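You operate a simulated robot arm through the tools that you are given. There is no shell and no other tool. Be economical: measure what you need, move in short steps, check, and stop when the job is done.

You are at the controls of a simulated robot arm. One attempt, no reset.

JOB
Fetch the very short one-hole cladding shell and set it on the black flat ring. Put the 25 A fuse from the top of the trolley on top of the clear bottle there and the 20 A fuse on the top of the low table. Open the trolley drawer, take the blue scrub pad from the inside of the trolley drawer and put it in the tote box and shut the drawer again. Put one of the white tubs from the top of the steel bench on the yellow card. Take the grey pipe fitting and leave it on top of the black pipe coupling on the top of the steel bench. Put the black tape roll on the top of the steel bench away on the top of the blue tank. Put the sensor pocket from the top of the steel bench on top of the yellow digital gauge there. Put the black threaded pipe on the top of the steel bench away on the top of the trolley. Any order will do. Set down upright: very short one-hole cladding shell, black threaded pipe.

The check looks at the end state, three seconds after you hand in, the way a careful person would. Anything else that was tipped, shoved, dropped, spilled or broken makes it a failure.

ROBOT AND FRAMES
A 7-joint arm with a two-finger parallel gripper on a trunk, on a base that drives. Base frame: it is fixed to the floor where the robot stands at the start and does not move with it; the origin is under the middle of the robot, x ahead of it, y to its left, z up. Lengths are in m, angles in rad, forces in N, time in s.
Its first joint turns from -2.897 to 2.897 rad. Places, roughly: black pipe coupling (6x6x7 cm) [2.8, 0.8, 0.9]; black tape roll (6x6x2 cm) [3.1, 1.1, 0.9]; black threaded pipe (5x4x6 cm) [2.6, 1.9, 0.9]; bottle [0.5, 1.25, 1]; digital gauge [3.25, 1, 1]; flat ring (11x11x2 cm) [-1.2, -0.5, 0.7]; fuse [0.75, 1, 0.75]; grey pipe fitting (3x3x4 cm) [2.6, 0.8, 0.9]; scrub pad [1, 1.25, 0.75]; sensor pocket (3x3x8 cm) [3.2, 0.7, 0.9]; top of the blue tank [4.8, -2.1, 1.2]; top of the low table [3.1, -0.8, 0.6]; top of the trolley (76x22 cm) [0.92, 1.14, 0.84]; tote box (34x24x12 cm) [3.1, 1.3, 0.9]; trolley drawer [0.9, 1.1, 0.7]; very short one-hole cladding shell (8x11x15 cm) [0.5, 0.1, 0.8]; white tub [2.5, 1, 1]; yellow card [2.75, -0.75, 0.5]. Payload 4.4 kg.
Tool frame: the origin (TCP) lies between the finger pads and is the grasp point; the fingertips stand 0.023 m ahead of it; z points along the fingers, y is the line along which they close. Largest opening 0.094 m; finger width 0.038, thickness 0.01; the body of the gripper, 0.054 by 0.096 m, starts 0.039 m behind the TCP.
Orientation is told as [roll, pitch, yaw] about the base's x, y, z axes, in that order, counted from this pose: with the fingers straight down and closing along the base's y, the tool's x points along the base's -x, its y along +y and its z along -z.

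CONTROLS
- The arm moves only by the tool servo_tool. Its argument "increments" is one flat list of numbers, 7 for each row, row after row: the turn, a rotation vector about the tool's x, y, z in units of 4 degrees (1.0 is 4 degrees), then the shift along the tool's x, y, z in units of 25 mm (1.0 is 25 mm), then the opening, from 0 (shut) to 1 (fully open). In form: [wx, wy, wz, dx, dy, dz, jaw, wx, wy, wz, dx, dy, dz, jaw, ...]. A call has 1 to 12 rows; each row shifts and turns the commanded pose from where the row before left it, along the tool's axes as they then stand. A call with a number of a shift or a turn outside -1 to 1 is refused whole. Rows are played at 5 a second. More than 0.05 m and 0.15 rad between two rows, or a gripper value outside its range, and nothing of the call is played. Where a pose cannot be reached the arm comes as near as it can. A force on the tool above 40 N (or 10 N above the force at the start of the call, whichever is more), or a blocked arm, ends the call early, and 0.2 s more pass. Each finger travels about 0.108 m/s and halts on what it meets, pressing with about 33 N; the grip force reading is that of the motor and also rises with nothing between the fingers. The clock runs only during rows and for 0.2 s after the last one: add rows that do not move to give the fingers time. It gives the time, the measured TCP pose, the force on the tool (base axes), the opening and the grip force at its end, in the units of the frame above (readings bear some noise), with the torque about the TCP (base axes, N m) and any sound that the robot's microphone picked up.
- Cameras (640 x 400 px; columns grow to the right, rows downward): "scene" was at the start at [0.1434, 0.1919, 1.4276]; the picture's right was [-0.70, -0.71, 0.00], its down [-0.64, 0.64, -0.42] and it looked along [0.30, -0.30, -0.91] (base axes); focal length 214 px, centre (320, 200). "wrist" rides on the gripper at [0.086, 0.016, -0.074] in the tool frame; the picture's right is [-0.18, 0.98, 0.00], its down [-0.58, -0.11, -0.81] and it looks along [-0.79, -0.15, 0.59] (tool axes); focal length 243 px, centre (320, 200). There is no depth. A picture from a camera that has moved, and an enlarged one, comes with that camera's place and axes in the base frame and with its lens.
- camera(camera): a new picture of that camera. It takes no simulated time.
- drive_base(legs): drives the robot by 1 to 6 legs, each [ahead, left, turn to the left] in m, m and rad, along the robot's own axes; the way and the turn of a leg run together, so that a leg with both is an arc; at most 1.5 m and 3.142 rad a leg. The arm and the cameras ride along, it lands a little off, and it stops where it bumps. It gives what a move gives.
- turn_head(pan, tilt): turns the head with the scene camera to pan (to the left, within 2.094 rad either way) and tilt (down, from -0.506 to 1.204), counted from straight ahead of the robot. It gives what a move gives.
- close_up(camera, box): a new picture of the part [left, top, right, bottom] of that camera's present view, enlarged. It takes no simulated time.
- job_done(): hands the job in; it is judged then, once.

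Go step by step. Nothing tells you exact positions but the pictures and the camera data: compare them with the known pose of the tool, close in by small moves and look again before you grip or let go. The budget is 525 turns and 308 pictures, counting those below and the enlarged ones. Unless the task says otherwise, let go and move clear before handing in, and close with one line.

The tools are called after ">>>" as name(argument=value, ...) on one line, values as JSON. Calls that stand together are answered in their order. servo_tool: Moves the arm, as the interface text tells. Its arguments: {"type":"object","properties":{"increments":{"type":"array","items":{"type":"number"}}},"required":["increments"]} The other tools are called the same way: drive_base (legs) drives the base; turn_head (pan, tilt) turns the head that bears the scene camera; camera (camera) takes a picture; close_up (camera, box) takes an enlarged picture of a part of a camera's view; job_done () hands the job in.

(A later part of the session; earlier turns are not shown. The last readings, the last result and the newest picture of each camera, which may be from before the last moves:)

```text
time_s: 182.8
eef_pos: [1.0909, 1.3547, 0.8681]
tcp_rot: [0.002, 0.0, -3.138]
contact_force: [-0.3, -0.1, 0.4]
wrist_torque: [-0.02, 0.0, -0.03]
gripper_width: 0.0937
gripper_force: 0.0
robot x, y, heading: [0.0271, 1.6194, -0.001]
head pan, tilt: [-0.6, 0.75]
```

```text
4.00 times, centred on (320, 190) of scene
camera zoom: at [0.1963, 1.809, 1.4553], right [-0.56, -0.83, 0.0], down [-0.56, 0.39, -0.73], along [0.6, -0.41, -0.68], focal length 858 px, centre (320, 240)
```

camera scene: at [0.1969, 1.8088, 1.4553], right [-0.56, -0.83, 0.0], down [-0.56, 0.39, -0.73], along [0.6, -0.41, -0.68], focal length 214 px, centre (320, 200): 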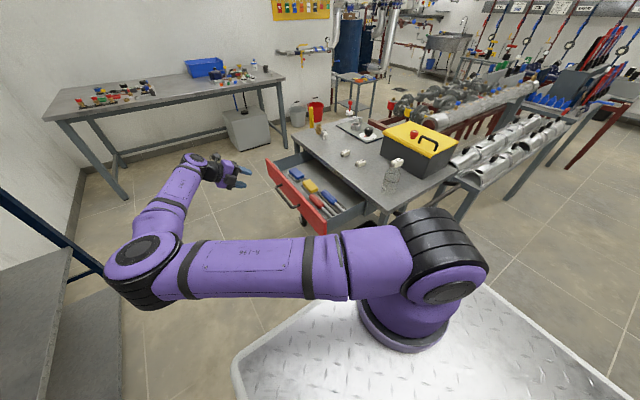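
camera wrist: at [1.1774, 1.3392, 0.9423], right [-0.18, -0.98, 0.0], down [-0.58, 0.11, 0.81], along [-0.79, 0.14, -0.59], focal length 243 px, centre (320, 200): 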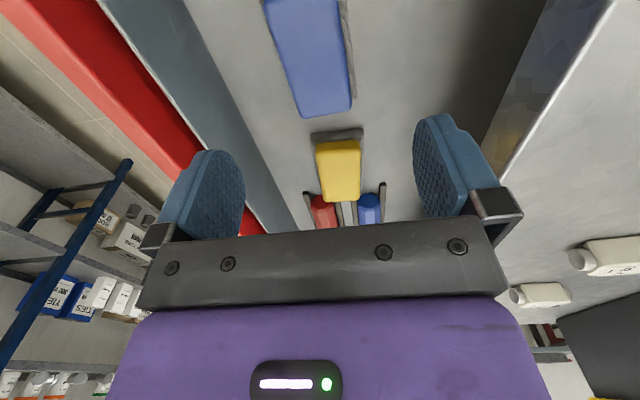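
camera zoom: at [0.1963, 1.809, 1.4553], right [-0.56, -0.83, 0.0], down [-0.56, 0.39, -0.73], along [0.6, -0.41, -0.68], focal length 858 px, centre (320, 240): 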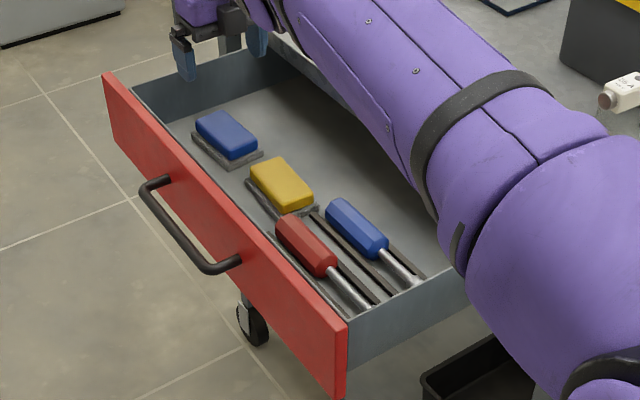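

Centred over the pad. Descending and gripping.

>>> servo_tool(increments=[0, 0, 0, 0, 0, 1, 1, 0, 0, 0, 0, 0, 1, 1, 0, 0, 0, 0, 0, 1, 1, 0, 0, 0, 0, 0, 1, 1, 0, 0, 0, 0, 0, 0.8, 1, 0, 0, 0, 0, 0, 0, 0, 0, 0, 0, 0, 0, 0, 0, 0, 0, 0, 0, 0, 0, 0, 0, 0, 0, 0, 0, 0, 0])

>>> servo_tool(increments=[0, 0, 0, 0, 0, -0.5, 0, 0, 0, 0, 0, 0, -1, 0, 0, 0, 0, 0, 0, -1, 0, 0, 0, 0, 0, 0, -1, 0, 0, 0, 0, 0, 0, -1, 0, 0, 0, 0, 0, 0, -1, 0, 0, 0, 0, 0, 0, -1, 0, 0, 0, 0, 0, 0, -1, 0, 0, 0, 0, 0, 0, -1, 0, 0, 0, 0, 0, 0, -1, 0, 0, 0, 0, 0, 0, -1, 0])

>>> camera(camera="wrist")

>>> camera(camera="scene")

```text
time_s: 184.8
eef_pos: [1.0884, 1.3552, 0.7499]
tcp_rot: [0.002, 0.003, -3.137]
contact_force: [1.8, -0.1, 5.9]
wrist_torque: [-0.04, -0.12, -0.08]
gripper_width: 0.0494
gripper_force: 33.0
out of reach, approached as far as the arm can: row 5
robot x, y, heading: [0.0305, 1.6192, 0.002]
head pan, tilt: [-0.6, 0.75]
```

```text
time_s: 187.2
eef_pos: [1.1148, 1.3485, 1.0063]
tcp_rot: [0.0, -0.004, -3.138]
contact_force: [-0.2, 0.6, -1.9]
wrist_torque: [0.01, -0.01, 0.0]
gripper_width: 0.0493
gripper_force: 32.6
out of reach, approached as far as the arm can: row 1, 2, 3, 4, 5, 7
robot x, y, heading: [0.0264, 1.618, -0.001]
head pan, tilt: [-0.6, 0.75]
```

```text
212 pictures are left
camera wrist: at [1.2022, 1.334, 1.0797], right [-0.18, -0.98, 0.0], down [-0.58, 0.11, 0.81], along [-0.8, 0.15, -0.59], focal length 243 px, centre (320, 200)
```

wrist: 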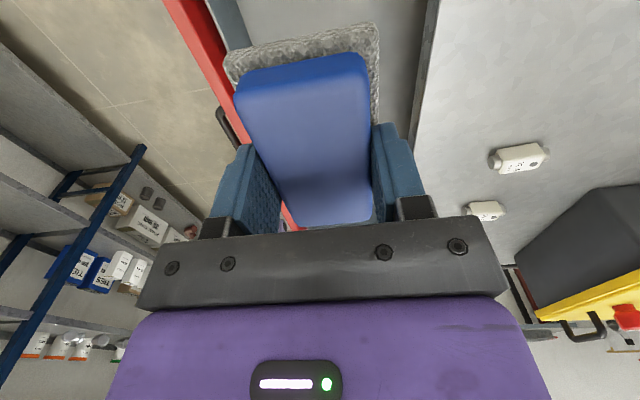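

```text
211 pictures are left
camera scene: at [0.197, 1.8086, 1.4553], right [-0.56, -0.83, 0.0], down [-0.56, 0.39, -0.73], along [0.6, -0.41, -0.68], focal length 214 px, centre (320, 200)
```

scene: 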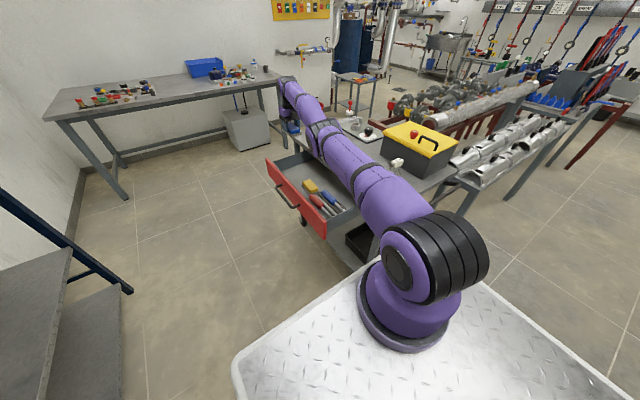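

Pad is held. I retract the hand, then drive past the open drawer to the bench.

>>> servo_tool(increments=[0, 0, 0, -1, -0.3, -0.83, 0, 0, 0, 0, -1, -0.3, -0.83, 0, 0, 0, 0, -1, -0.6, -0.83, 0, 0, 0, 0, -1, -0.67, -0.83, 0, 0, 0, 0, -1, -0.67, -0.83, 0, 0, 0, 0, -1, -0.67, -0.83, 0, 0, 0, 0, -1, -0.67, -0.83, 0, 0, 0, 0, -1, -0.67, -0.83, 0, 0, 0, 0, -1, -0.67, -0.83, 0, 0, 0, 0, -1, -0.67, -0.83, 0, 0, 0, 0, -1, -0.67, -0.83, 0, 0, 0, 0, -1, -0.67, -0.83, 0])

>>> drive_base(legs=[[0, 0.36, 0], [1.3, 0, 0]])

>>> turn_head(pan=-0.3, tilt=0.5)

>>> camera(camera="scene")

```text
time_s: 189.8
eef_pos: [1.0869, 1.4792, 1.2658]
tcp_rot: [-0.111, 0.009, -3.101]
contact_force: [0.6, -1.8, -0.9]
wrist_torque: [0.07, 0.0, 0.0]
gripper_width: 0.0496
gripper_force: 32.7
out of reach, approached as far as the arm can: row 1, 2, 3, 4, 5, 6, 7, 8, 9, 10, 11, 12
robot x, y, heading: [0.0287, 1.624, 0.001]
head pan, tilt: [-0.6, 0.75]
```

```text
time_s: 198.2
eef_pos: [2.3755, 1.7907, 1.266]
tcp_rot: [0.0, -0.001, 3.13]
contact_force: [-0.8, 0.7, -1.1]
wrist_torque: [0.0, 0.0, 0.0]
gripper_width: 0.0496
gripper_force: 32.8
robot x, y, heading: [1.3239, 1.966, -0.012]
head pan, tilt: [-0.6, 0.75]
```

```text
time_s: 199.0
eef_pos: [2.3759, 1.7903, 1.2646]
tcp_rot: [-0.001, -0.002, 3.129]
contact_force: [0.3, -0.6, -1.1]
wrist_torque: [0.01, 0.03, -0.01]
gripper_width: 0.0492
gripper_force: 32.8
robot x, y, heading: [1.3231, 1.9657, -0.013]
head pan, tilt: [-0.3, 0.499]
```

```text
210 pictures are left
camera scene: at [1.5121, 2.1711, 1.4772], right [-0.31, -0.95, 0.0], down [-0.46, 0.15, -0.88], along [0.83, -0.27, -0.48], focal length 214 px, centre (320, 200)
```

scene: 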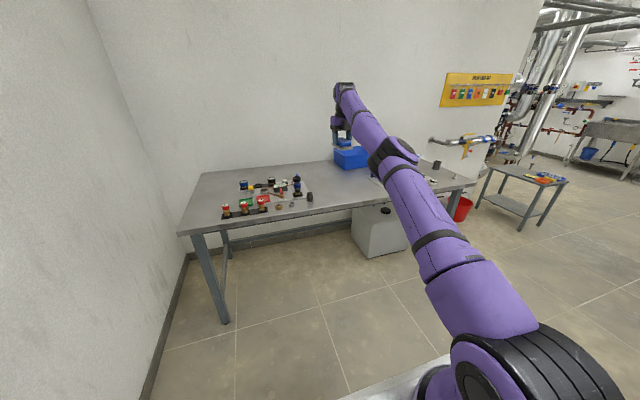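

The arm is stretched straight; I try to retract it along its own direction.

>>> servo_tool(increments=[0, 0, 0, -1, -0.2, 0, 0, 0, 0, 0, -1, -0.2, 0, 0, 0, 0, 0, -1, -0.2, 0, 0, 0, 0, 0, -1, -0.2, 0, 0, 0, 0, 0, -1, -0.2, 0, 0, 0, 0, 0, -1, -0.2, 0, 0, 0, 0, 0, -1, -0.2, 0, 0, 0, 0, 0, -1, -0.2, 0, 0])

>>> camera(camera="scene")

```text
time_s: 200.8
eef_pos: [2.3615, 1.7969, 1.3051]
tcp_rot: [0.001, -0.002, 3.132]
contact_force: [-1.2, 0.5, -1.2]
wrist_torque: [-0.01, 0.0, 0.0]
gripper_width: 0.0492
gripper_force: 32.6
out of reach, approached as far as the arm can: row 1, 2, 3, 4, 5, 6, 7, 8
robot x, y, heading: [1.3207, 1.9631, -0.013]
head pan, tilt: [-0.3, 0.499]
```

```text
209 pictures are left
camera scene: at [1.5122, 2.1711, 1.4773], right [-0.31, -0.95, 0.0], down [-0.46, 0.15, -0.88], along [0.84, -0.27, -0.48], focal length 214 px, centre (320, 200)
```

scene: 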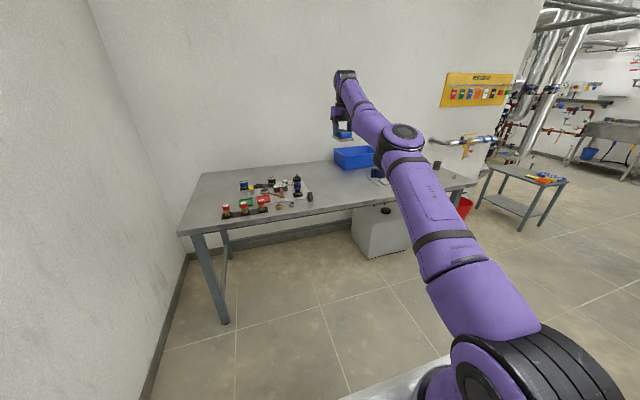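

>>> servo_tool(increments=[0, 0, 0, 0, 0, -1, 0, 0, 0, 0, 0, 0, -1, 0, 0, 0, 0, -0.3, 0, -1, 0, 0, 0, 0, -0.5, 0, -1, 0, 0, 0, 0, -1, 0, -1, 0, 0, 0, 0, -1, 0, -0.5, 0, 0, 0, 0, -1, 0, 0, 0, 0, 0, 0, -1, 0, 0, 0, 0, 0, 0, -1, 0, 0, 0])

>>> camera(camera="scene")

```text
time_s: 202.8
eef_pos: [2.1965, 1.8018, 1.4326]
tcp_rot: [0.002, -0.004, 3.131]
contact_force: [0.7, 0.1, -1.9]
wrist_torque: [-0.02, 0.03, 0.01]
gripper_width: 0.0496
gripper_force: 32.9
out of reach, approached as far as the arm can: row 1, 2, 3
robot x, y, heading: [1.3212, 1.9665, -0.017]
head pan, tilt: [-0.3, 0.499]
```

```text
208 pictures are left
camera scene: at [1.5126, 2.1711, 1.4772], right [-0.31, -0.95, 0.0], down [-0.46, 0.15, -0.88], along [0.83, -0.27, -0.48], focal length 214 px, centre (320, 200)
```

scene: 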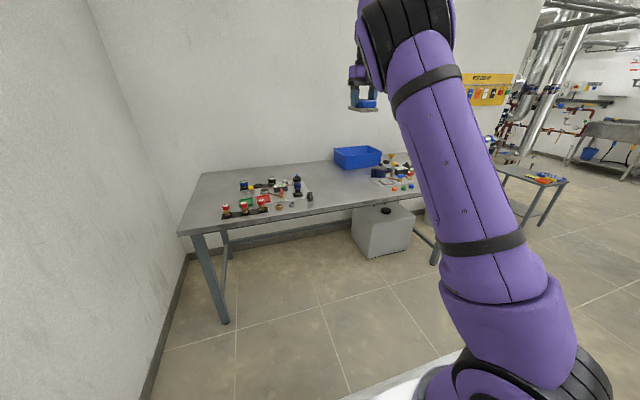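

Recovered. Now a closer look at the bench layout.

>>> close_up(camera="scene", box=[200, 130, 480, 240])

```text
2.29 times, centred on (340, 185) of scene
camera zoom: at [1.5126, 2.1711, 1.4772], right [-0.31, -0.95, 0.0], down [-0.46, 0.15, -0.88], along [0.83, -0.27, -0.48], focal length 490 px, centre (274, 234)
```

zoom: 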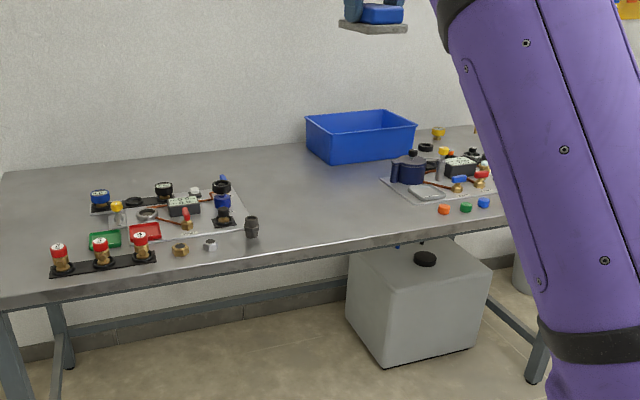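

Tote sits at the back of the bench near (3.07, 1.3). I drive up to the bench opposite it.

>>> drive_base(legs=[[0.58, 0, 0.017], [0, -0.63, 0]])

>>> turn_head(pan=-0.2, tilt=0.6)

>>> camera(camera="scene")

>>> camera(camera="wrist")

```text
time_s: 209.2
eef_pos: [2.795, 1.1878, 1.4336]
tcp_rot: [0.001, -0.001, -3.135]
contact_force: [0.2, -0.2, -1.2]
wrist_torque: [0.01, -0.03, -0.02]
gripper_width: 0.0495
gripper_force: 33.2
robot x, y, heading: [1.9168, 1.3311, 0.009]
head pan, tilt: [-0.3, 0.499]
```

```text
time_s: 209.9
eef_pos: [2.7942, 1.1875, 1.4328]
tcp_rot: [-0.002, -0.002, -3.134]
contact_force: [0.3, 1.1, -0.2]
wrist_torque: [0.0, 0.02, 0.01]
gripper_width: 0.0493
gripper_force: 32.5
robot x, y, heading: [1.9202, 1.3348, 0.006]
head pan, tilt: [-0.201, 0.6]
```

```text
206 pictures are left
camera scene: at [2.1037, 1.5524, 1.4682], right [-0.19, -0.98, 0.0], down [-0.55, 0.11, -0.83], along [0.81, -0.16, -0.56], focal length 214 px, centre (320, 200)
```

scene: 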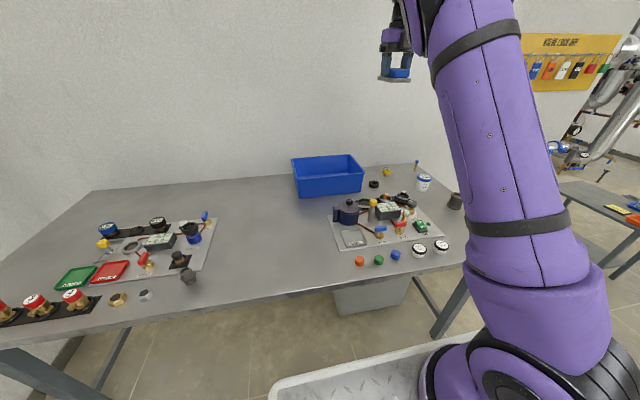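

```text
205 pictures are left
camera wrist: at [2.8818, 1.173, 1.5072], right [-0.18, -0.98, 0.0], down [-0.58, 0.1, 0.81], along [-0.8, 0.14, -0.59], focal length 243 px, centre (320, 200)
```

wrist: 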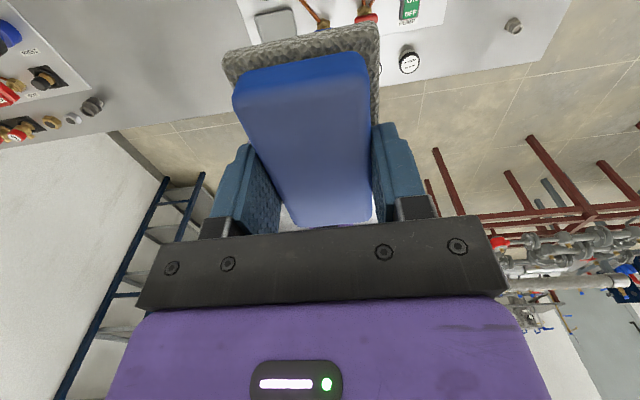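

Tote interior centre ≈(3.08, 1.33). Moving the pad over it.

>>> servo_tool(increments=[0, 0, 0, 0.855, -0.475, 0.94, 0, 0, 0, 0, 0.855, -0.475, 0.94, 0, 0, 0, 0, 0.855, -0.475, 0.94, 0, 0, 0, 0, 0.855, -0.475, 0.94, 0, 0, 0, 0, 0.855, -0.475, 0.94, 0, 0, 0, 0, 0.855, -0.475, 0.94, 0, 0, 0, 0, 0.855, -0.475, 0.94, 0, 0, 0, 0, 0.855, -0.475, 0.94, 0, 0, 0, 0, 0.855, -0.475, 0.94, 0, 0, 0, 0, 0.855, -0.475, 0.94, 0, 0, 0, 0, 0.855, -0.475, 0.94, 0, 0, 0, 0, 0.855, -0.475, 0.94, 0])

>>> close_up(camera="scene", box=[260, 100, 420, 220])

```text
time_s: 212.5
eef_pos: [2.9962, 1.299, 1.2111]
tcp_rot: [0.0, 0.0, -3.134]
contact_force: [0.1, -0.4, 0.2]
wrist_torque: [-0.02, -0.04, 0.02]
gripper_width: 0.0492
gripper_force: 33.7
out of reach, approached as far as the arm can: row 10, 11, 12
robot x, y, heading: [1.9203, 1.3344, 0.006]
head pan, tilt: [-0.201, 0.6]
```

```text
3.33 times, centred on (340, 160) of scene
camera zoom: at [2.1037, 1.5525, 1.4682], right [-0.19, -0.98, 0.0], down [-0.55, 0.11, -0.82], along [0.81, -0.16, -0.57], focal length 715 px, centre (253, 333)
```

zoom: 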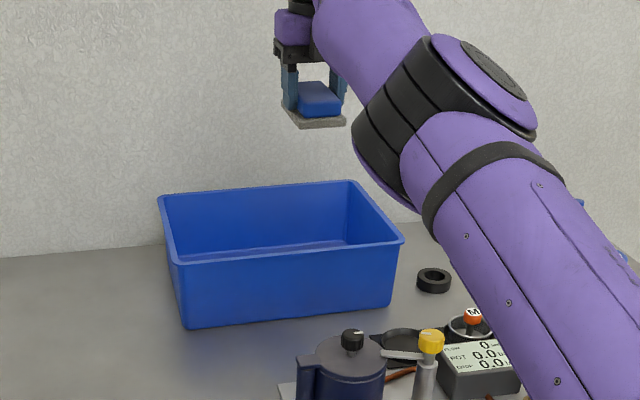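

>>> drive_base(legs=[[0.06, 0, 0]])

>>> servo_tool(increments=[0, 0, 0, 0, -0.4, 1, 0, 0, 0, 0, 0, -0.4, 1, 0, 0, 0, 0, 0, -0.4, 1, 0, 0, 0, 0, 0, 0, 1, 0])

>>> close_up(camera="scene", box=[260, 100, 420, 220])

```text
time_s: 213.5
eef_pos: [3.0545, 1.2981, 1.2127]
tcp_rot: [0.0, -0.002, -3.135]
contact_force: [0.6, -0.3, -0.2]
wrist_torque: [-0.01, -0.01, 0.01]
gripper_width: 0.0493
gripper_force: 32.6
robot x, y, heading: [1.9802, 1.329, 0.009]
head pan, tilt: [-0.201, 0.6]
```

```text
time_s: 214.5
eef_pos: [3.0557, 1.3309, 1.1118]
tcp_rot: [0.001, -0.002, -3.135]
contact_force: [0.3, 0.0, -0.7]
wrist_torque: [-0.02, 0.04, 0.0]
gripper_width: 0.0494
gripper_force: 33.5
robot x, y, heading: [1.9784, 1.334, 0.001]
head pan, tilt: [-0.201, 0.6]
```

```text
3.33 times, centred on (340, 160) of scene
camera zoom: at [2.1631, 1.5527, 1.4682], right [-0.19, -0.98, 0.0], down [-0.55, 0.11, -0.83], along [0.81, -0.16, -0.56], focal length 715 px, centre (253, 333)
```

zoom: 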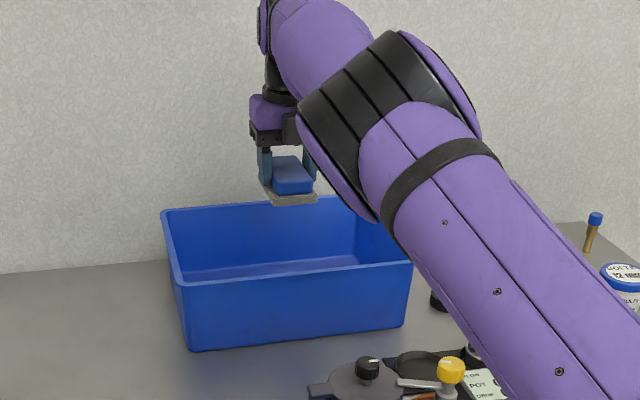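

>>> servo_tool(increments=[0, 0, 0, 0.2, 0, 1, 0, 0, 0, 0, 0.2, 0, 1, 0, 0, 0, 0, 0.2, 0, 1, 0, 0, 0, 0, 0, 0, 1, 0, 0, 0, 0, 0, 0, 1, 0])

>>> close_up(camera="scene", box=[260, 100, 420, 220])

>>> camera(camera="wrist")

```text
time_s: 215.7
eef_pos: [3.0677, 1.329, 0.9855]
tcp_rot: [0.0, -0.001, -3.134]
contact_force: [0.6, 0.5, -1.6]
wrist_torque: [-0.02, 0.0, 0.01]
gripper_width: 0.0495
gripper_force: 32.9
robot x, y, heading: [1.9764, 1.3345, 0.002]
head pan, tilt: [-0.201, 0.6]
```

```text
3.33 times, centred on (340, 160) of scene
camera zoom: at [2.1629, 1.5527, 1.4682], right [-0.19, -0.98, 0.0], down [-0.55, 0.11, -0.83], along [0.81, -0.16, -0.56], focal length 715 px, centre (253, 333)
```

zoom: 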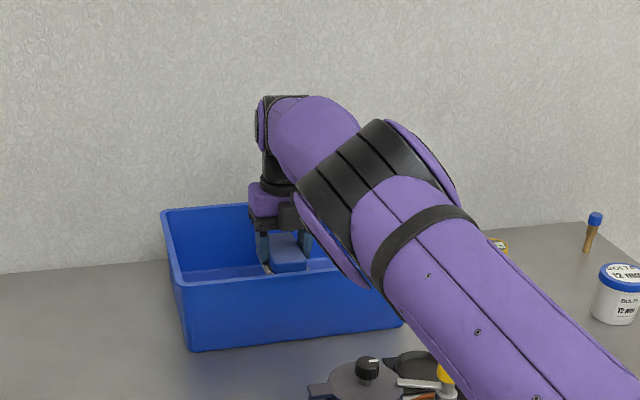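

```text
201 pictures are left
camera wrist: at [3.156, 1.3142, 1.06], right [-0.18, -0.98, 0.0], down [-0.58, 0.11, 0.81], along [-0.79, 0.14, -0.59], focal length 243 px, centre (320, 200)
```

wrist: 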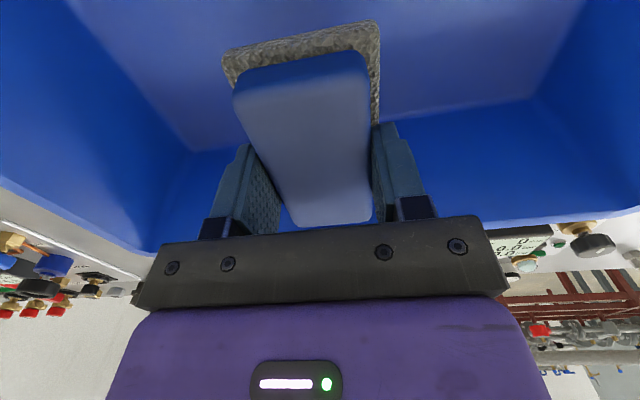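

>>> servo_tool(increments=[0, 0, 0, 0, 0, 0.7, 0, 0, 0, 0, 0, 0, 0.4, 0, 0, 0, 0, 0, 0, 0, 0])

>>> servo_tool(increments=[0, 0, 0, 0, 0, 0, 0.75, 0, 0, 0, 0, 0, 0, 0.75, 0, 0, 0, 0, 0, -1, 0.75, 0, 0, 0, 0, 0, -1, 0.75, 0, 0, 0, 0, 0, -1, 0.75, 0, 0, 0, 0, 0, -1, 0.75, 0, 0, 0, 0, 0, -1, 0.75, 0, 0, 0, 0, 0, -1, 0.75, 0, 0, 0, 0, 0, -1, 0.75, 0, 0, 0, -0.5, 0, -1, 0.75, 0, 0, 0, -1, 0, -1, 0.75, 0, 0, 0, -1, 0, -1, 0.75])

>>> camera(camera="scene")

>>> camera(camera="wrist")

```text
time_s: 216.5
eef_pos: [3.0696, 1.3292, 0.958]
tcp_rot: [-0.001, -0.003, -3.135]
contact_force: [-1.2, 0.0, -0.7]
wrist_torque: [0.0, 0.0, 0.06]
gripper_width: 0.0495
gripper_force: 33.0
robot x, y, heading: [1.9808, 1.3392, 0.01]
head pan, tilt: [-0.201, 0.6]
```

```text
time_s: 219.1
eef_pos: [3.0062, 1.3283, 1.2076]
tcp_rot: [0.001, -0.006, -3.134]
contact_force: [0.1, -0.8, -1.0]
wrist_torque: [0.03, 0.06, 0.02]
gripper_width: 0.0705
gripper_force: 0.0
robot x, y, heading: [1.9771, 1.3317, 0.006]
head pan, tilt: [-0.201, 0.6]
```

```text
200 pictures are left
camera scene: at [2.164, 1.5525, 1.4681], right [-0.19, -0.98, 0.0], down [-0.55, 0.11, -0.82], along [0.81, -0.16, -0.57], focal length 214 px, centre (320, 200)
```

scene: 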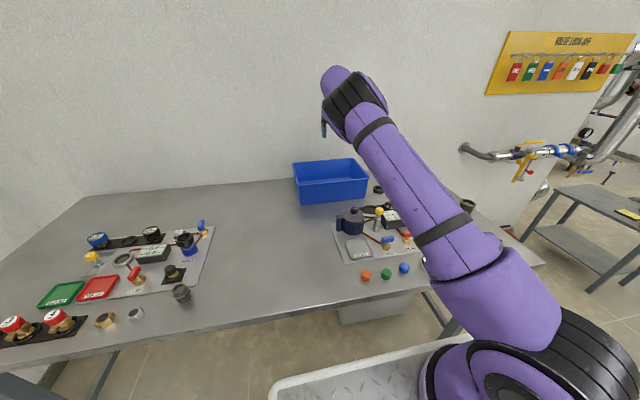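

```text
199 pictures are left
camera wrist: at [3.0936, 1.3135, 1.2815], right [-0.18, -0.98, 0.0], down [-0.58, 0.11, 0.81], along [-0.8, 0.14, -0.59], focal length 243 px, centre (320, 200)
```

wrist: 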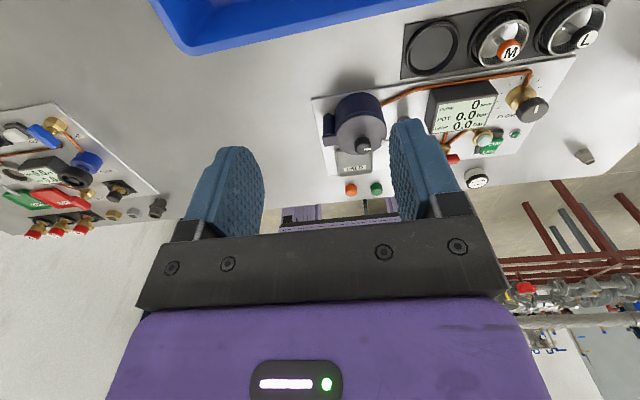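

Pad dropped in the tote. I retract the arm up to get a clear view over the bench.

>>> servo_tool(increments=[0, 0, 0, -1, 0.5, -1, 0.75, 0, 0, 0, -1, 0.5, -1, 0.75, 0, 0, 0, -1, 0.5, -1, 0.75, 0, 0, 0, -1, 0.5, -1, 0.75, 0, 0, 0, -1, 0.5, -1, 0.75, 0, 0, 0, -1, 0.5, -1, 0.75, 0, 0, 0, -1, 0.5, -1, 0.75, 0, 0, 0, -1, 0.5, -0.5, 0.75, 0, 0, 0, -1, 0.5, 0, 0.75, 0, 0, 0, -1, 0.5, 0, 0.75, 0, 0, 0, -1, 0.5, 0, 0.75, 0, 0, 0, -1, 0.5, 0, 0.75])

>>> turn_head(pan=-0.5, tilt=0.55)

>>> camera(camera="scene")

>>> camera(camera="wrist")

```text
time_s: 221.7
eef_pos: [2.7101, 1.176, 1.3983]
tcp_rot: [0.002, -0.003, -3.134]
contact_force: [0.7, 0.3, -0.5]
wrist_torque: [-0.05, 0.03, 0.0]
gripper_width: 0.0706
gripper_force: 0.0
robot x, y, heading: [1.9797, 1.334, 0.007]
head pan, tilt: [-0.201, 0.6]
```

```text
time_s: 222.5
eef_pos: [2.7108, 1.1765, 1.3982]
tcp_rot: [0.0, -0.002, -3.135]
contact_force: [0.0, -0.1, 0.1]
wrist_torque: [0.01, -0.01, 0.0]
gripper_width: 0.0703
gripper_force: 0.1
robot x, y, heading: [1.9763, 1.3332, 0.004]
head pan, tilt: [-0.499, 0.55]
```

```text
198 pictures are left
camera scene: at [2.1556, 1.5273, 1.4727], right [-0.47, -0.88, 0.0], down [-0.46, 0.25, -0.85], along [0.75, -0.4, -0.52], focal length 214 px, centre (320, 200)
```

scene: 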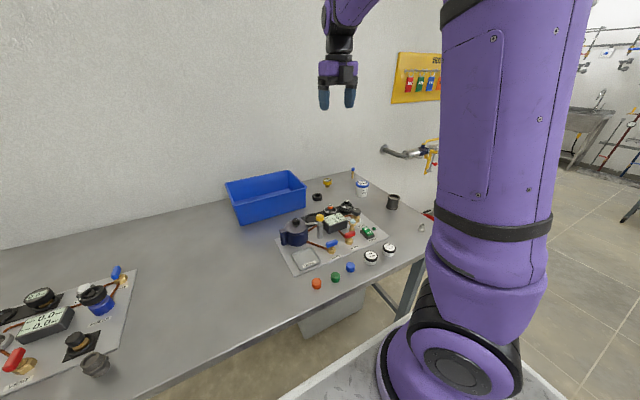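

```text
197 pictures are left
camera wrist: at [2.7971, 1.1607, 1.4721], right [-0.18, -0.98, 0.0], down [-0.58, 0.11, 0.81], along [-0.79, 0.14, -0.59], focal length 243 px, centre (320, 200)
```

wrist: 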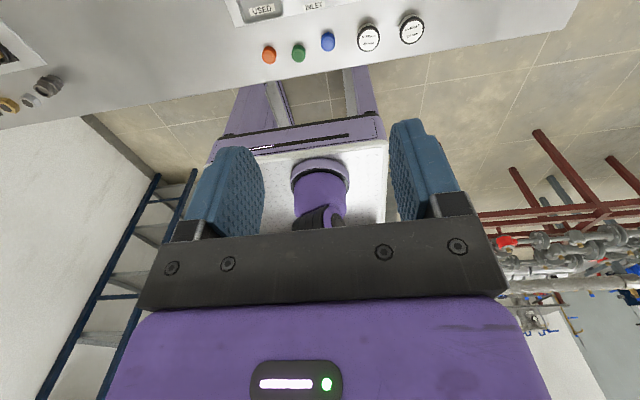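

>>> close_up(camera="scene", box=[270, 160, 430, 295])

>>> close_up(camera="scene", box=[0, 250, 160, 400])

```text
2.96 times, centred on (350, 228) of scene
camera zoom: at [2.1556, 1.5273, 1.4727], right [-0.47, -0.88, 0.0], down [-0.46, 0.25, -0.85], along [0.75, -0.4, -0.52], focal length 636 px, centre (231, 118)
```

zoom: 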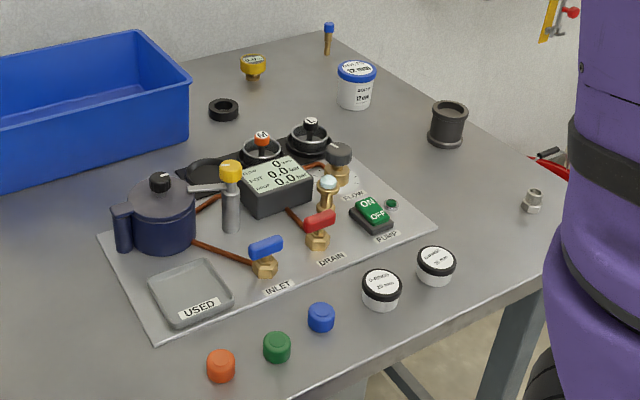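

```text
2.67 times, centred on (80, 325) of scene
camera zoom: at [2.1556, 1.5273, 1.4727], right [-0.47, -0.88, 0.0], down [-0.46, 0.25, -0.85], along [0.75, -0.4, -0.52], focal length 572 px, centre (960, -133)
```

zoom: 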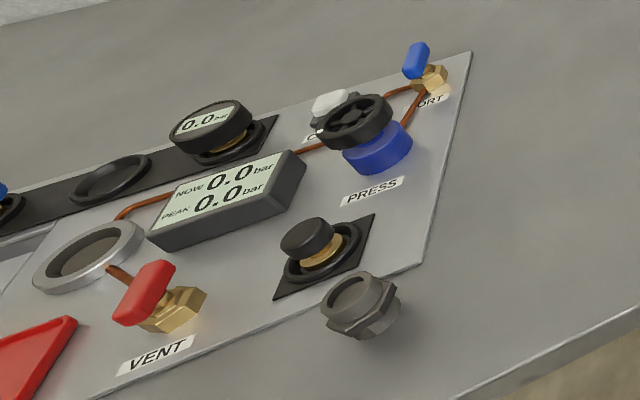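

I can identify everything: tape by the tote, black coupling, grey fitting, black-lidded tubs, sensor pocket (blue top), yellow gauge, threaded pipe on the left. The bench's south end gives better reach, so I drive there and face it.

>>> drive_base(legs=[[-0.04, -1.18, 0], [0.2, 0, 0]])

>>> turn_head(pan=0.0, tilt=0.6)

>>> camera(camera="scene")

```text
time_s: 229.6
eef_pos: [2.8803, 0.0092, 1.3987]
tcp_rot: [0.001, -0.001, -3.133]
contact_force: [0.3, -0.1, 0.3]
wrist_torque: [-0.01, 0.02, 0.0]
gripper_width: 0.0705
gripper_force: 0.0
robot x, y, heading: [2.144, 0.1678, 0.006]
head pan, tilt: [-0.499, 0.55]
```

```text
time_s: 230.6
eef_pos: [2.8794, 0.0083, 1.3983]
tcp_rot: [-0.001, -0.003, -3.133]
contact_force: [-0.1, 0.4, 0.3]
wrist_torque: [0.0, 0.01, 0.01]
gripper_width: 0.0705
gripper_force: 0.2
robot x, y, heading: [2.145, 0.1628, 0.008]
head pan, tilt: [0.0, 0.6]
```

```text
194 pictures are left
camera scene: at [2.3339, 0.4029, 1.4682], right [0.01, -1.0, 0.0], down [-0.56, 0.0, -0.83], along [0.83, 0.0, -0.56], focal length 214 px, centre (320, 200)
```

scene: 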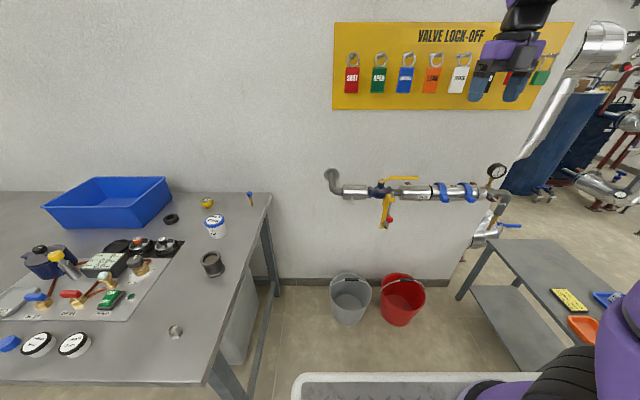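

>>> drive_base(legs=[[0, 0, 1.563], [-0.06, -0.38, 0]])

>>> turn_head(pan=-0.2, tilt=0.75)

>>> camera(camera="scene")

>>> camera(camera="wrist")

```text
time_s: 236.8
eef_pos: [2.7173, 0.8219, 1.3991]
tcp_rot: [0.0, -0.001, -1.602]
contact_force: [0.3, 0.1, 1.0]
wrist_torque: [0.0, 0.0, -0.03]
gripper_width: 0.0707
gripper_force: 0.1
robot x, y, heading: [2.5266, 0.095, 1.541]
head pan, tilt: [0.0, 0.6]
```

```text
time_s: 237.5
eef_pos: [2.7168, 0.8205, 1.3987]
tcp_rot: [0.001, -0.001, -1.601]
contact_force: [-0.5, 0.8, -0.1]
wrist_torque: [0.03, 0.03, 0.05]
gripper_width: 0.0706
gripper_force: 0.0
robot x, y, heading: [2.5315, 0.0947, 1.536]
head pan, tilt: [-0.201, 0.75]
```

```text
193 pictures are left
camera scene: at [2.3177, 0.2836, 1.4554], right [0.97, -0.23, 0.0], down [-0.16, -0.66, -0.73], along [0.17, 0.71, -0.68], focal length 214 px, centre (320, 200)
```

scene: 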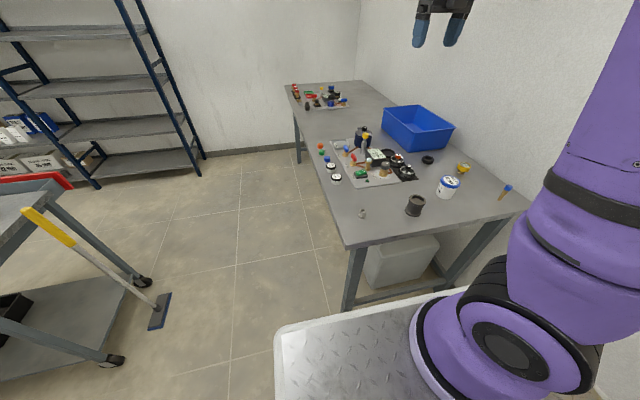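

```text
192 pictures are left
camera wrist: at [2.7361, 0.9079, 1.4721], right [0.98, -0.22, 0.0], down [-0.13, -0.58, 0.81], along [-0.17, -0.79, -0.59], focal length 243 px, centre (320, 200)
```

wrist: 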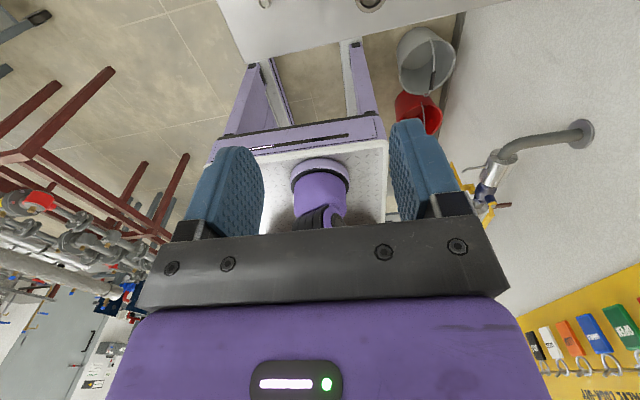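

A very good view. Zooming for item positions.

>>> close_up(camera="scene", box=[310, 130, 520, 240])

>>> close_up(camera="scene", box=[345, 170, 465, 235])

```text
3.05 times, centred on (415, 185) of scene
camera zoom: at [2.3177, 0.2836, 1.4554], right [0.97, -0.23, 0.0], down [-0.16, -0.66, -0.73], along [0.17, 0.71, -0.68], focal length 654 px, centre (30, 246)
```

zoom: 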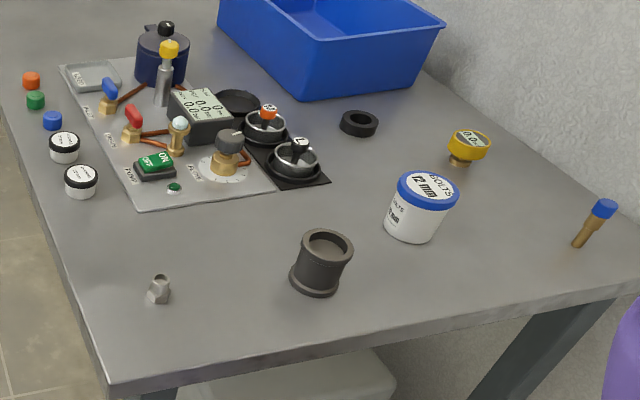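

```text
5.33 times, centred on (405, 202) of scene
camera zoom: at [2.3177, 0.2836, 1.4554], right [0.97, -0.23, 0.0], down [-0.16, -0.66, -0.73], along [0.17, 0.71, -0.68], focal length 1144 px, centre (-133, 187)
```

zoom: 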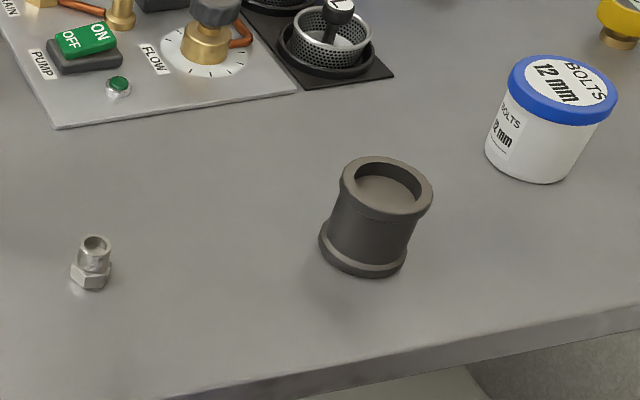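

Bench top is ≈0.851; fitting at ≈(2.595, 0.774), coupling at ≈(2.798, 0.760) with rim z≈0.921 and a shallow recess. Moving above the fitting.

>>> servo_tool(increments=[0, 0, 0, -0.167, -0.402, 1, 0.75, 0, 0, 0, -0.167, -0.402, 1, 0.75, 0, 0, 0, -0.167, -0.402, 1, 0.75, 0, 0, 0, -0.167, -0.402, 1, 0.75, 0, 0, 0, -0.167, -0.402, 1, 0.75, 0, 0, 0, -0.167, -0.402, 1, 0.75, 0, 0, 0, -0.167, -0.402, 1, 0.75, 0, 0, 0, -0.167, -0.402, 1, 0.75, 0, 0, 0, -0.167, -0.402, 1, 0.75, 0, 0, 0, -0.167, -0.402, 1, 0.75, 0, 0, 0, -0.167, -0.402, 1, 0.75, 0, 0, 0, -0.167, -0.402, 1, 0.75])

>>> camera(camera="wrist")

>>> close_up(camera="scene", box=[320, 150, 440, 235])

```text
time_s: 240.1
eef_pos: [2.5971, 0.7741, 1.0988]
tcp_rot: [0.0, -0.001, -1.604]
contact_force: [0.6, -1.1, 0.5]
wrist_torque: [0.02, 0.01, -0.01]
gripper_width: 0.0704
gripper_force: 0.0
robot x, y, heading: [2.5276, 0.0954, 1.538]
head pan, tilt: [-0.201, 0.75]
```

```text
189 pictures are left
camera wrist: at [2.6153, 0.8604, 1.1727], right [0.98, -0.22, 0.0], down [-0.13, -0.58, 0.81], along [-0.17, -0.79, -0.59], focal length 243 px, centre (320, 200)
```

wrist: 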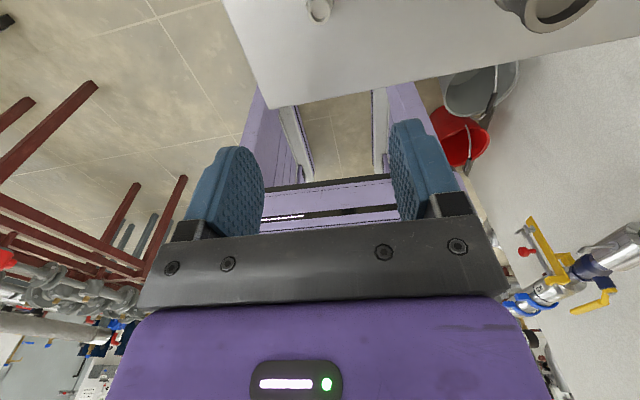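

```text
4.71 times, centred on (380, 192) of scene
camera zoom: at [2.318, 0.2833, 1.4554], right [0.97, -0.23, 0.0], down [-0.16, -0.66, -0.73], along [0.17, 0.71, -0.68], focal length 1009 px, centre (38, 235)
```

zoom: 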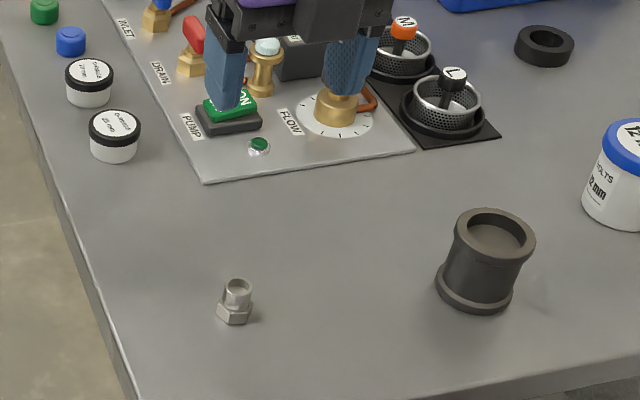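

>>> servo_tool(increments=[0, 0, 0, 0.05, 0, 1, 0.75, 0, 0, 0, 0.05, 0, 1, 0.75, 0, 0, 0, 0, 0, 1, 0.75, 0, 0, 0, 0, 0, 1, 0.75, 0, 0, 0, 0, 0, 1, 0.75])

>>> close_up(camera="wrist", box=[220, 0, 420, 200])

>>> close_up(camera="scene", box=[320, 170, 400, 235])

```text
time_s: 241.3
eef_pos: [2.5939, 0.7765, 0.972]
tcp_rot: [0.001, -0.002, -1.602]
contact_force: [-0.2, -0.5, 0.0]
wrist_torque: [0.0, 0.02, 0.0]
gripper_width: 0.0703
gripper_force: 0.0
robot x, y, heading: [2.5295, 0.0967, 1.539]
head pan, tilt: [-0.201, 0.75]
```

```text
2.00 times, centred on (320, 100) of wrist
camera zoom: at [2.6131, 0.8614, 1.0461], right [0.98, -0.22, 0.0], down [-0.13, -0.58, 0.81], along [-0.17, -0.79, -0.59], focal length 485 px, centre (320, 400)
```

zoom: 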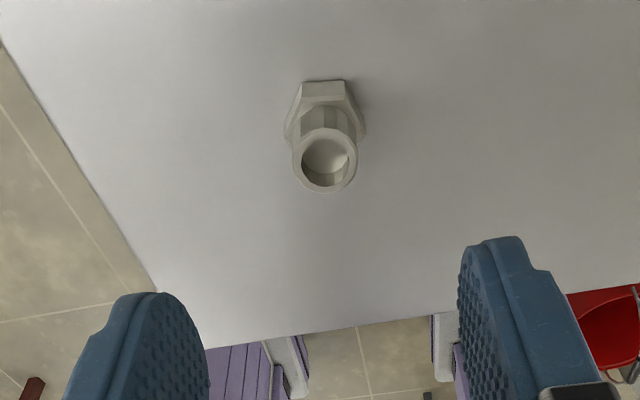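

```text
6.15 times, centred on (360, 202) of scene
camera zoom: at [2.3178, 0.2833, 1.4554], right [0.97, -0.23, 0.0], down [-0.16, -0.66, -0.73], along [0.17, 0.71, -0.68], focal length 1320 px, centre (74, 185)
```

zoom: 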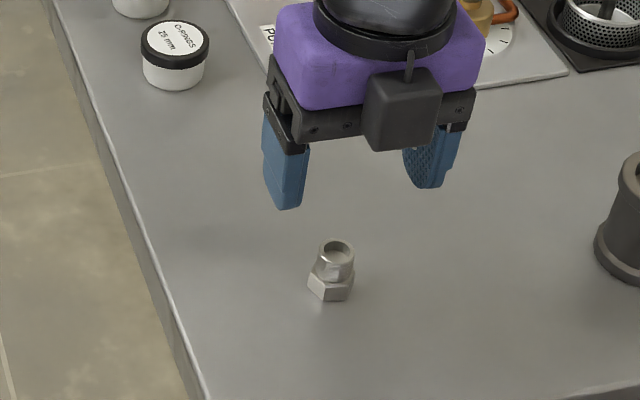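

Fitting refined to (2.598, 0.783). Descending and gripping its tube.

>>> servo_tool(increments=[0, 0, 0, 0.26, 0.15, 1, 0.75, 0, 0, 0, 0, 0, 1, 0.75, 0, 0, 0, 0, 0, 1.0, 0.75, 0, 0, 0, 0, 0, 0.2, 0.75, 0, 0, 0, 0, 0, 0, 0, 0, 0, 0, 0, 0, 0, 0, 0, 0, 0, 0, 0, 0, 0, 0, 0, 0, 0, 0, 0, 0])

>>> close_up(camera="wrist", box=[220, 50, 420, 250])

```text
time_s: 243.1
eef_pos: [2.5983, 0.7816, 0.8914]
tcp_rot: [-0.002, -0.002, -1.601]
contact_force: [-0.2, -0.9, 0.2]
wrist_torque: [0.0, 0.01, -0.02]
gripper_width: 0.0234
gripper_force: 32.9
robot x, y, heading: [2.5302, 0.0948, 1.534]
head pan, tilt: [-0.201, 0.75]
```

```text
2.00 times, centred on (320, 150) of wrist
camera zoom: at [2.6175, 0.8681, 0.966], right [0.98, -0.22, 0.0], down [-0.13, -0.58, 0.81], along [-0.17, -0.79, -0.59], focal length 485 px, centre (320, 300)
```

zoom: 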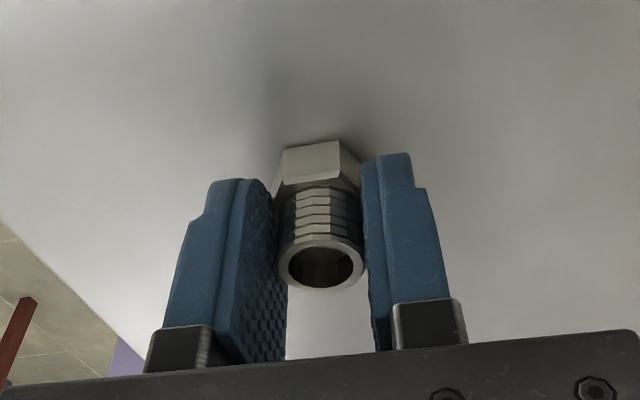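

>>> servo_tool(increments=[0, 0, 0, 0, 0, -1, 0, 0, 0, 0, 0, 0, -1, 0, 0, 0, 0, 0, 0, -1, 0, 0, 0, 0, 0, 0.5, -1, 0, 0, 0, 0, -0.09, 0.9, -1, 0, 0, 0, 0, -0.09, 0.9, 0, 0, 0, 0, 0, -0.09, 0.95, 0, 0, 0, 0, 0, -0.09, 0.95, 0, 0, 0, 0, 0, -0.09, 0.95, 0, 0, 0, 0, 0, -0.09, 0.95, 0, 0, 0, 0, 0, -0.09, 0.95, 0, 0, 0, 0, 0, 0, 0.95, 0, 0])

>>> close_up(camera="scene", box=[370, 160, 450, 230])

>>> camera(camera="wrist")

```text
time_s: 245.7
eef_pos: [2.7983, 0.7599, 1.0176]
tcp_rot: [0.0, -0.003, -1.602]
contact_force: [-0.7, 0.0, -1.2]
wrist_torque: [-0.02, -0.01, 0.01]
gripper_width: 0.0236
gripper_force: 33.0
robot x, y, heading: [2.5322, 0.095, 1.538]
head pan, tilt: [-0.201, 0.75]
```

```text
5.71 times, centred on (410, 195) of scene
camera zoom: at [2.3173, 0.2835, 1.4553], right [0.97, -0.23, 0.0], down [-0.16, -0.66, -0.73], along [0.17, 0.71, -0.68], focal length 1226 px, centre (-194, 229)
```

zoom: 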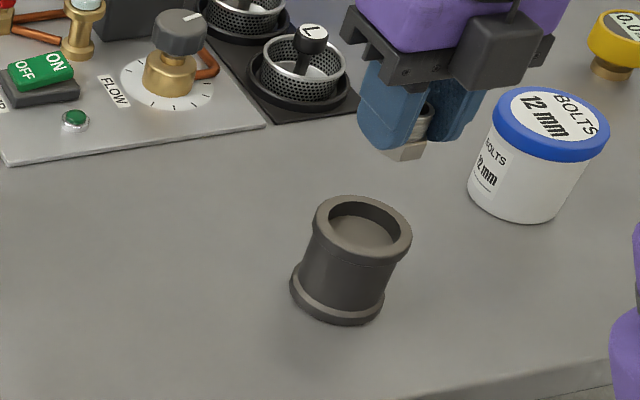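

```text
183 pictures are left
camera wrist: at [2.8171, 0.8473, 1.0925], right [0.98, -0.21, 0.0], down [-0.13, -0.58, 0.81], along [-0.17, -0.79, -0.59], focal length 243 px, centre (320, 200)
```

wrist: 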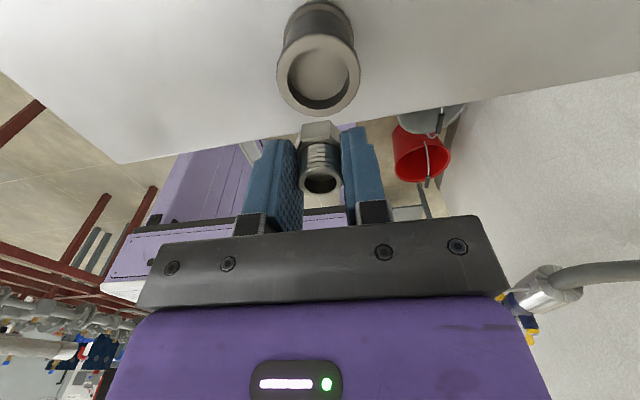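

>>> servo_tool(increments=[0, 0, 0, 0.16, 0, 1, 0, 0, 0, 0, 0, 0, 1, 0, 0, 0, 0, 0, 0, 0.2, 0, 0, 0, 0, 0, 0, 0, 0])

>>> close_up(camera="scene", box=[370, 160, 450, 230])

>>> close_up(camera="wrist", box=[220, 30, 420, 230])

```text
time_s: 246.7
eef_pos: [2.7985, 0.7652, 0.9632]
tcp_rot: [0.001, -0.001, -1.602]
contact_force: [0.2, -0.5, -1.4]
wrist_torque: [0.06, 0.01, 0.01]
gripper_width: 0.0236
gripper_force: 32.8
robot x, y, heading: [2.5283, 0.101, 1.54]
head pan, tilt: [-0.201, 0.75]
```

```text
5.71 times, centred on (410, 195) of scene
camera zoom: at [2.3178, 0.2836, 1.4553], right [0.97, -0.23, 0.0], down [-0.16, -0.66, -0.73], along [0.17, 0.71, -0.68], focal length 1226 px, centre (-194, 229)
```

zoom: 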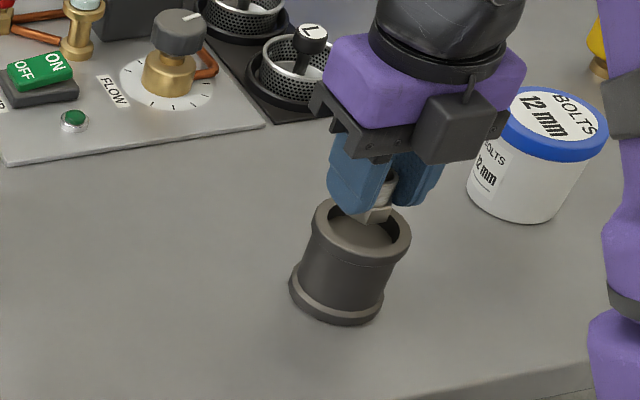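

```text
2.00 times, centred on (320, 130) of wrist
camera zoom: at [2.8176, 0.8515, 1.0374], right [0.98, -0.22, 0.0], down [-0.13, -0.58, 0.81], along [-0.17, -0.79, -0.59], focal length 485 px, centre (320, 340)
```

zoom: 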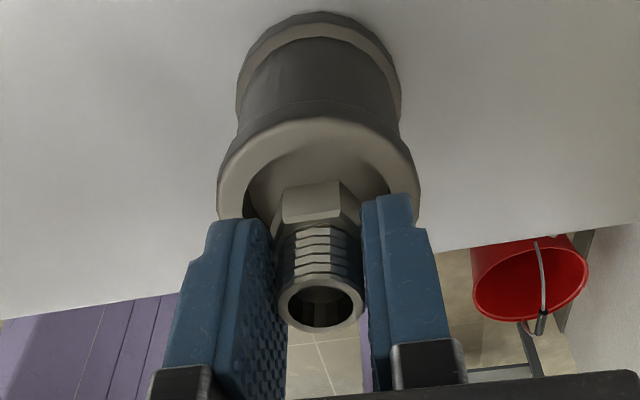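

>>> servo_tool(increments=[0, 0, 0, 0, -0.1, 0.2, 0, 0, 0, 0, 0, 0, 0.2, 0, 0, 0, 0, 0, 0, 0.2, 0, 0, 0, 0, 0, 0, 0, 0])

>>> close_up(camera="wrist", box=[220, 30, 420, 230])

```text
time_s: 247.7
eef_pos: [2.7962, 0.7649, 0.949]
tcp_rot: [0.001, -0.001, -1.602]
contact_force: [-0.5, 2.1, 20.3]
wrist_torque: [0.0, 0.02, -0.01]
gripper_width: 0.0241
gripper_force: 32.7
robot x, y, heading: [2.5256, 0.0982, 1.536]
head pan, tilt: [-0.201, 0.75]
```

```text
2.00 times, centred on (320, 130) of wrist
camera zoom: at [2.8153, 0.8519, 1.0227], right [0.98, -0.22, 0.0], down [-0.13, -0.58, 0.81], along [-0.17, -0.79, -0.59], focal length 485 px, centre (320, 340)
```

zoom: 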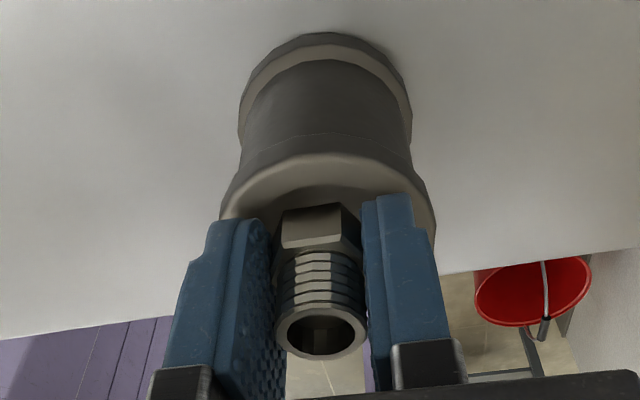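

>>> servo_tool(increments=[0, 0, 0, 0, 0, -0.08, 0, 0, 0, 0, 0, 0, 0, 0, 0, 0, 0, 0, 0, 0, 0.4, 0, 0, 0, 0, 0, 0, 0.6, 0, 0, 0, 0, 0, 0, 0.6])

>>> servo_tool(increments=[0, 0, 0, 0, 0, -0.5, 0.6, 0, 0, 0, 0, 0, -1, 0.6, 0, 0, 0, 0, 0, -1, 0.6, 0, 0, 0, 0, 0, -1, 0.6, 0, 0, 0, 0, 0, -1, 0.6, 0, 0, 0, 0, 0, -1, 0.6])

>>> close_up(camera="scene", box=[370, 160, 450, 230])

```text
time_s: 248.9
eef_pos: [2.796, 0.7648, 0.9505]
tcp_rot: [-0.001, -0.002, -1.601]
contact_force: [-0.4, 0.8, 1.2]
wrist_torque: [-0.01, 0.02, -0.02]
gripper_width: 0.0565
gripper_force: 0.1
robot x, y, heading: [2.5277, 0.0932, 1.537]
head pan, tilt: [-0.201, 0.75]
```

```text
time_s: 250.3
eef_pos: [2.7931, 0.7661, 1.0879]
tcp_rot: [-0.001, -0.005, -1.601]
contact_force: [-0.3, 0.8, -0.5]
wrist_torque: [0.02, -0.03, 0.02]
gripper_width: 0.0566
gripper_force: 0.0
robot x, y, heading: [2.5306, 0.0971, 1.536]
head pan, tilt: [-0.201, 0.75]
```

```text
5.71 times, centred on (410, 195) of scene
camera zoom: at [2.3178, 0.284, 1.4553], right [0.97, -0.23, 0.0], down [-0.16, -0.66, -0.73], along [0.17, 0.71, -0.68], focal length 1226 px, centre (-194, 229)
```

zoom: 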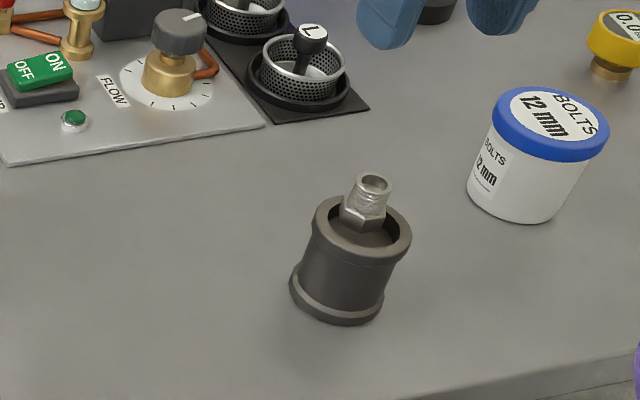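

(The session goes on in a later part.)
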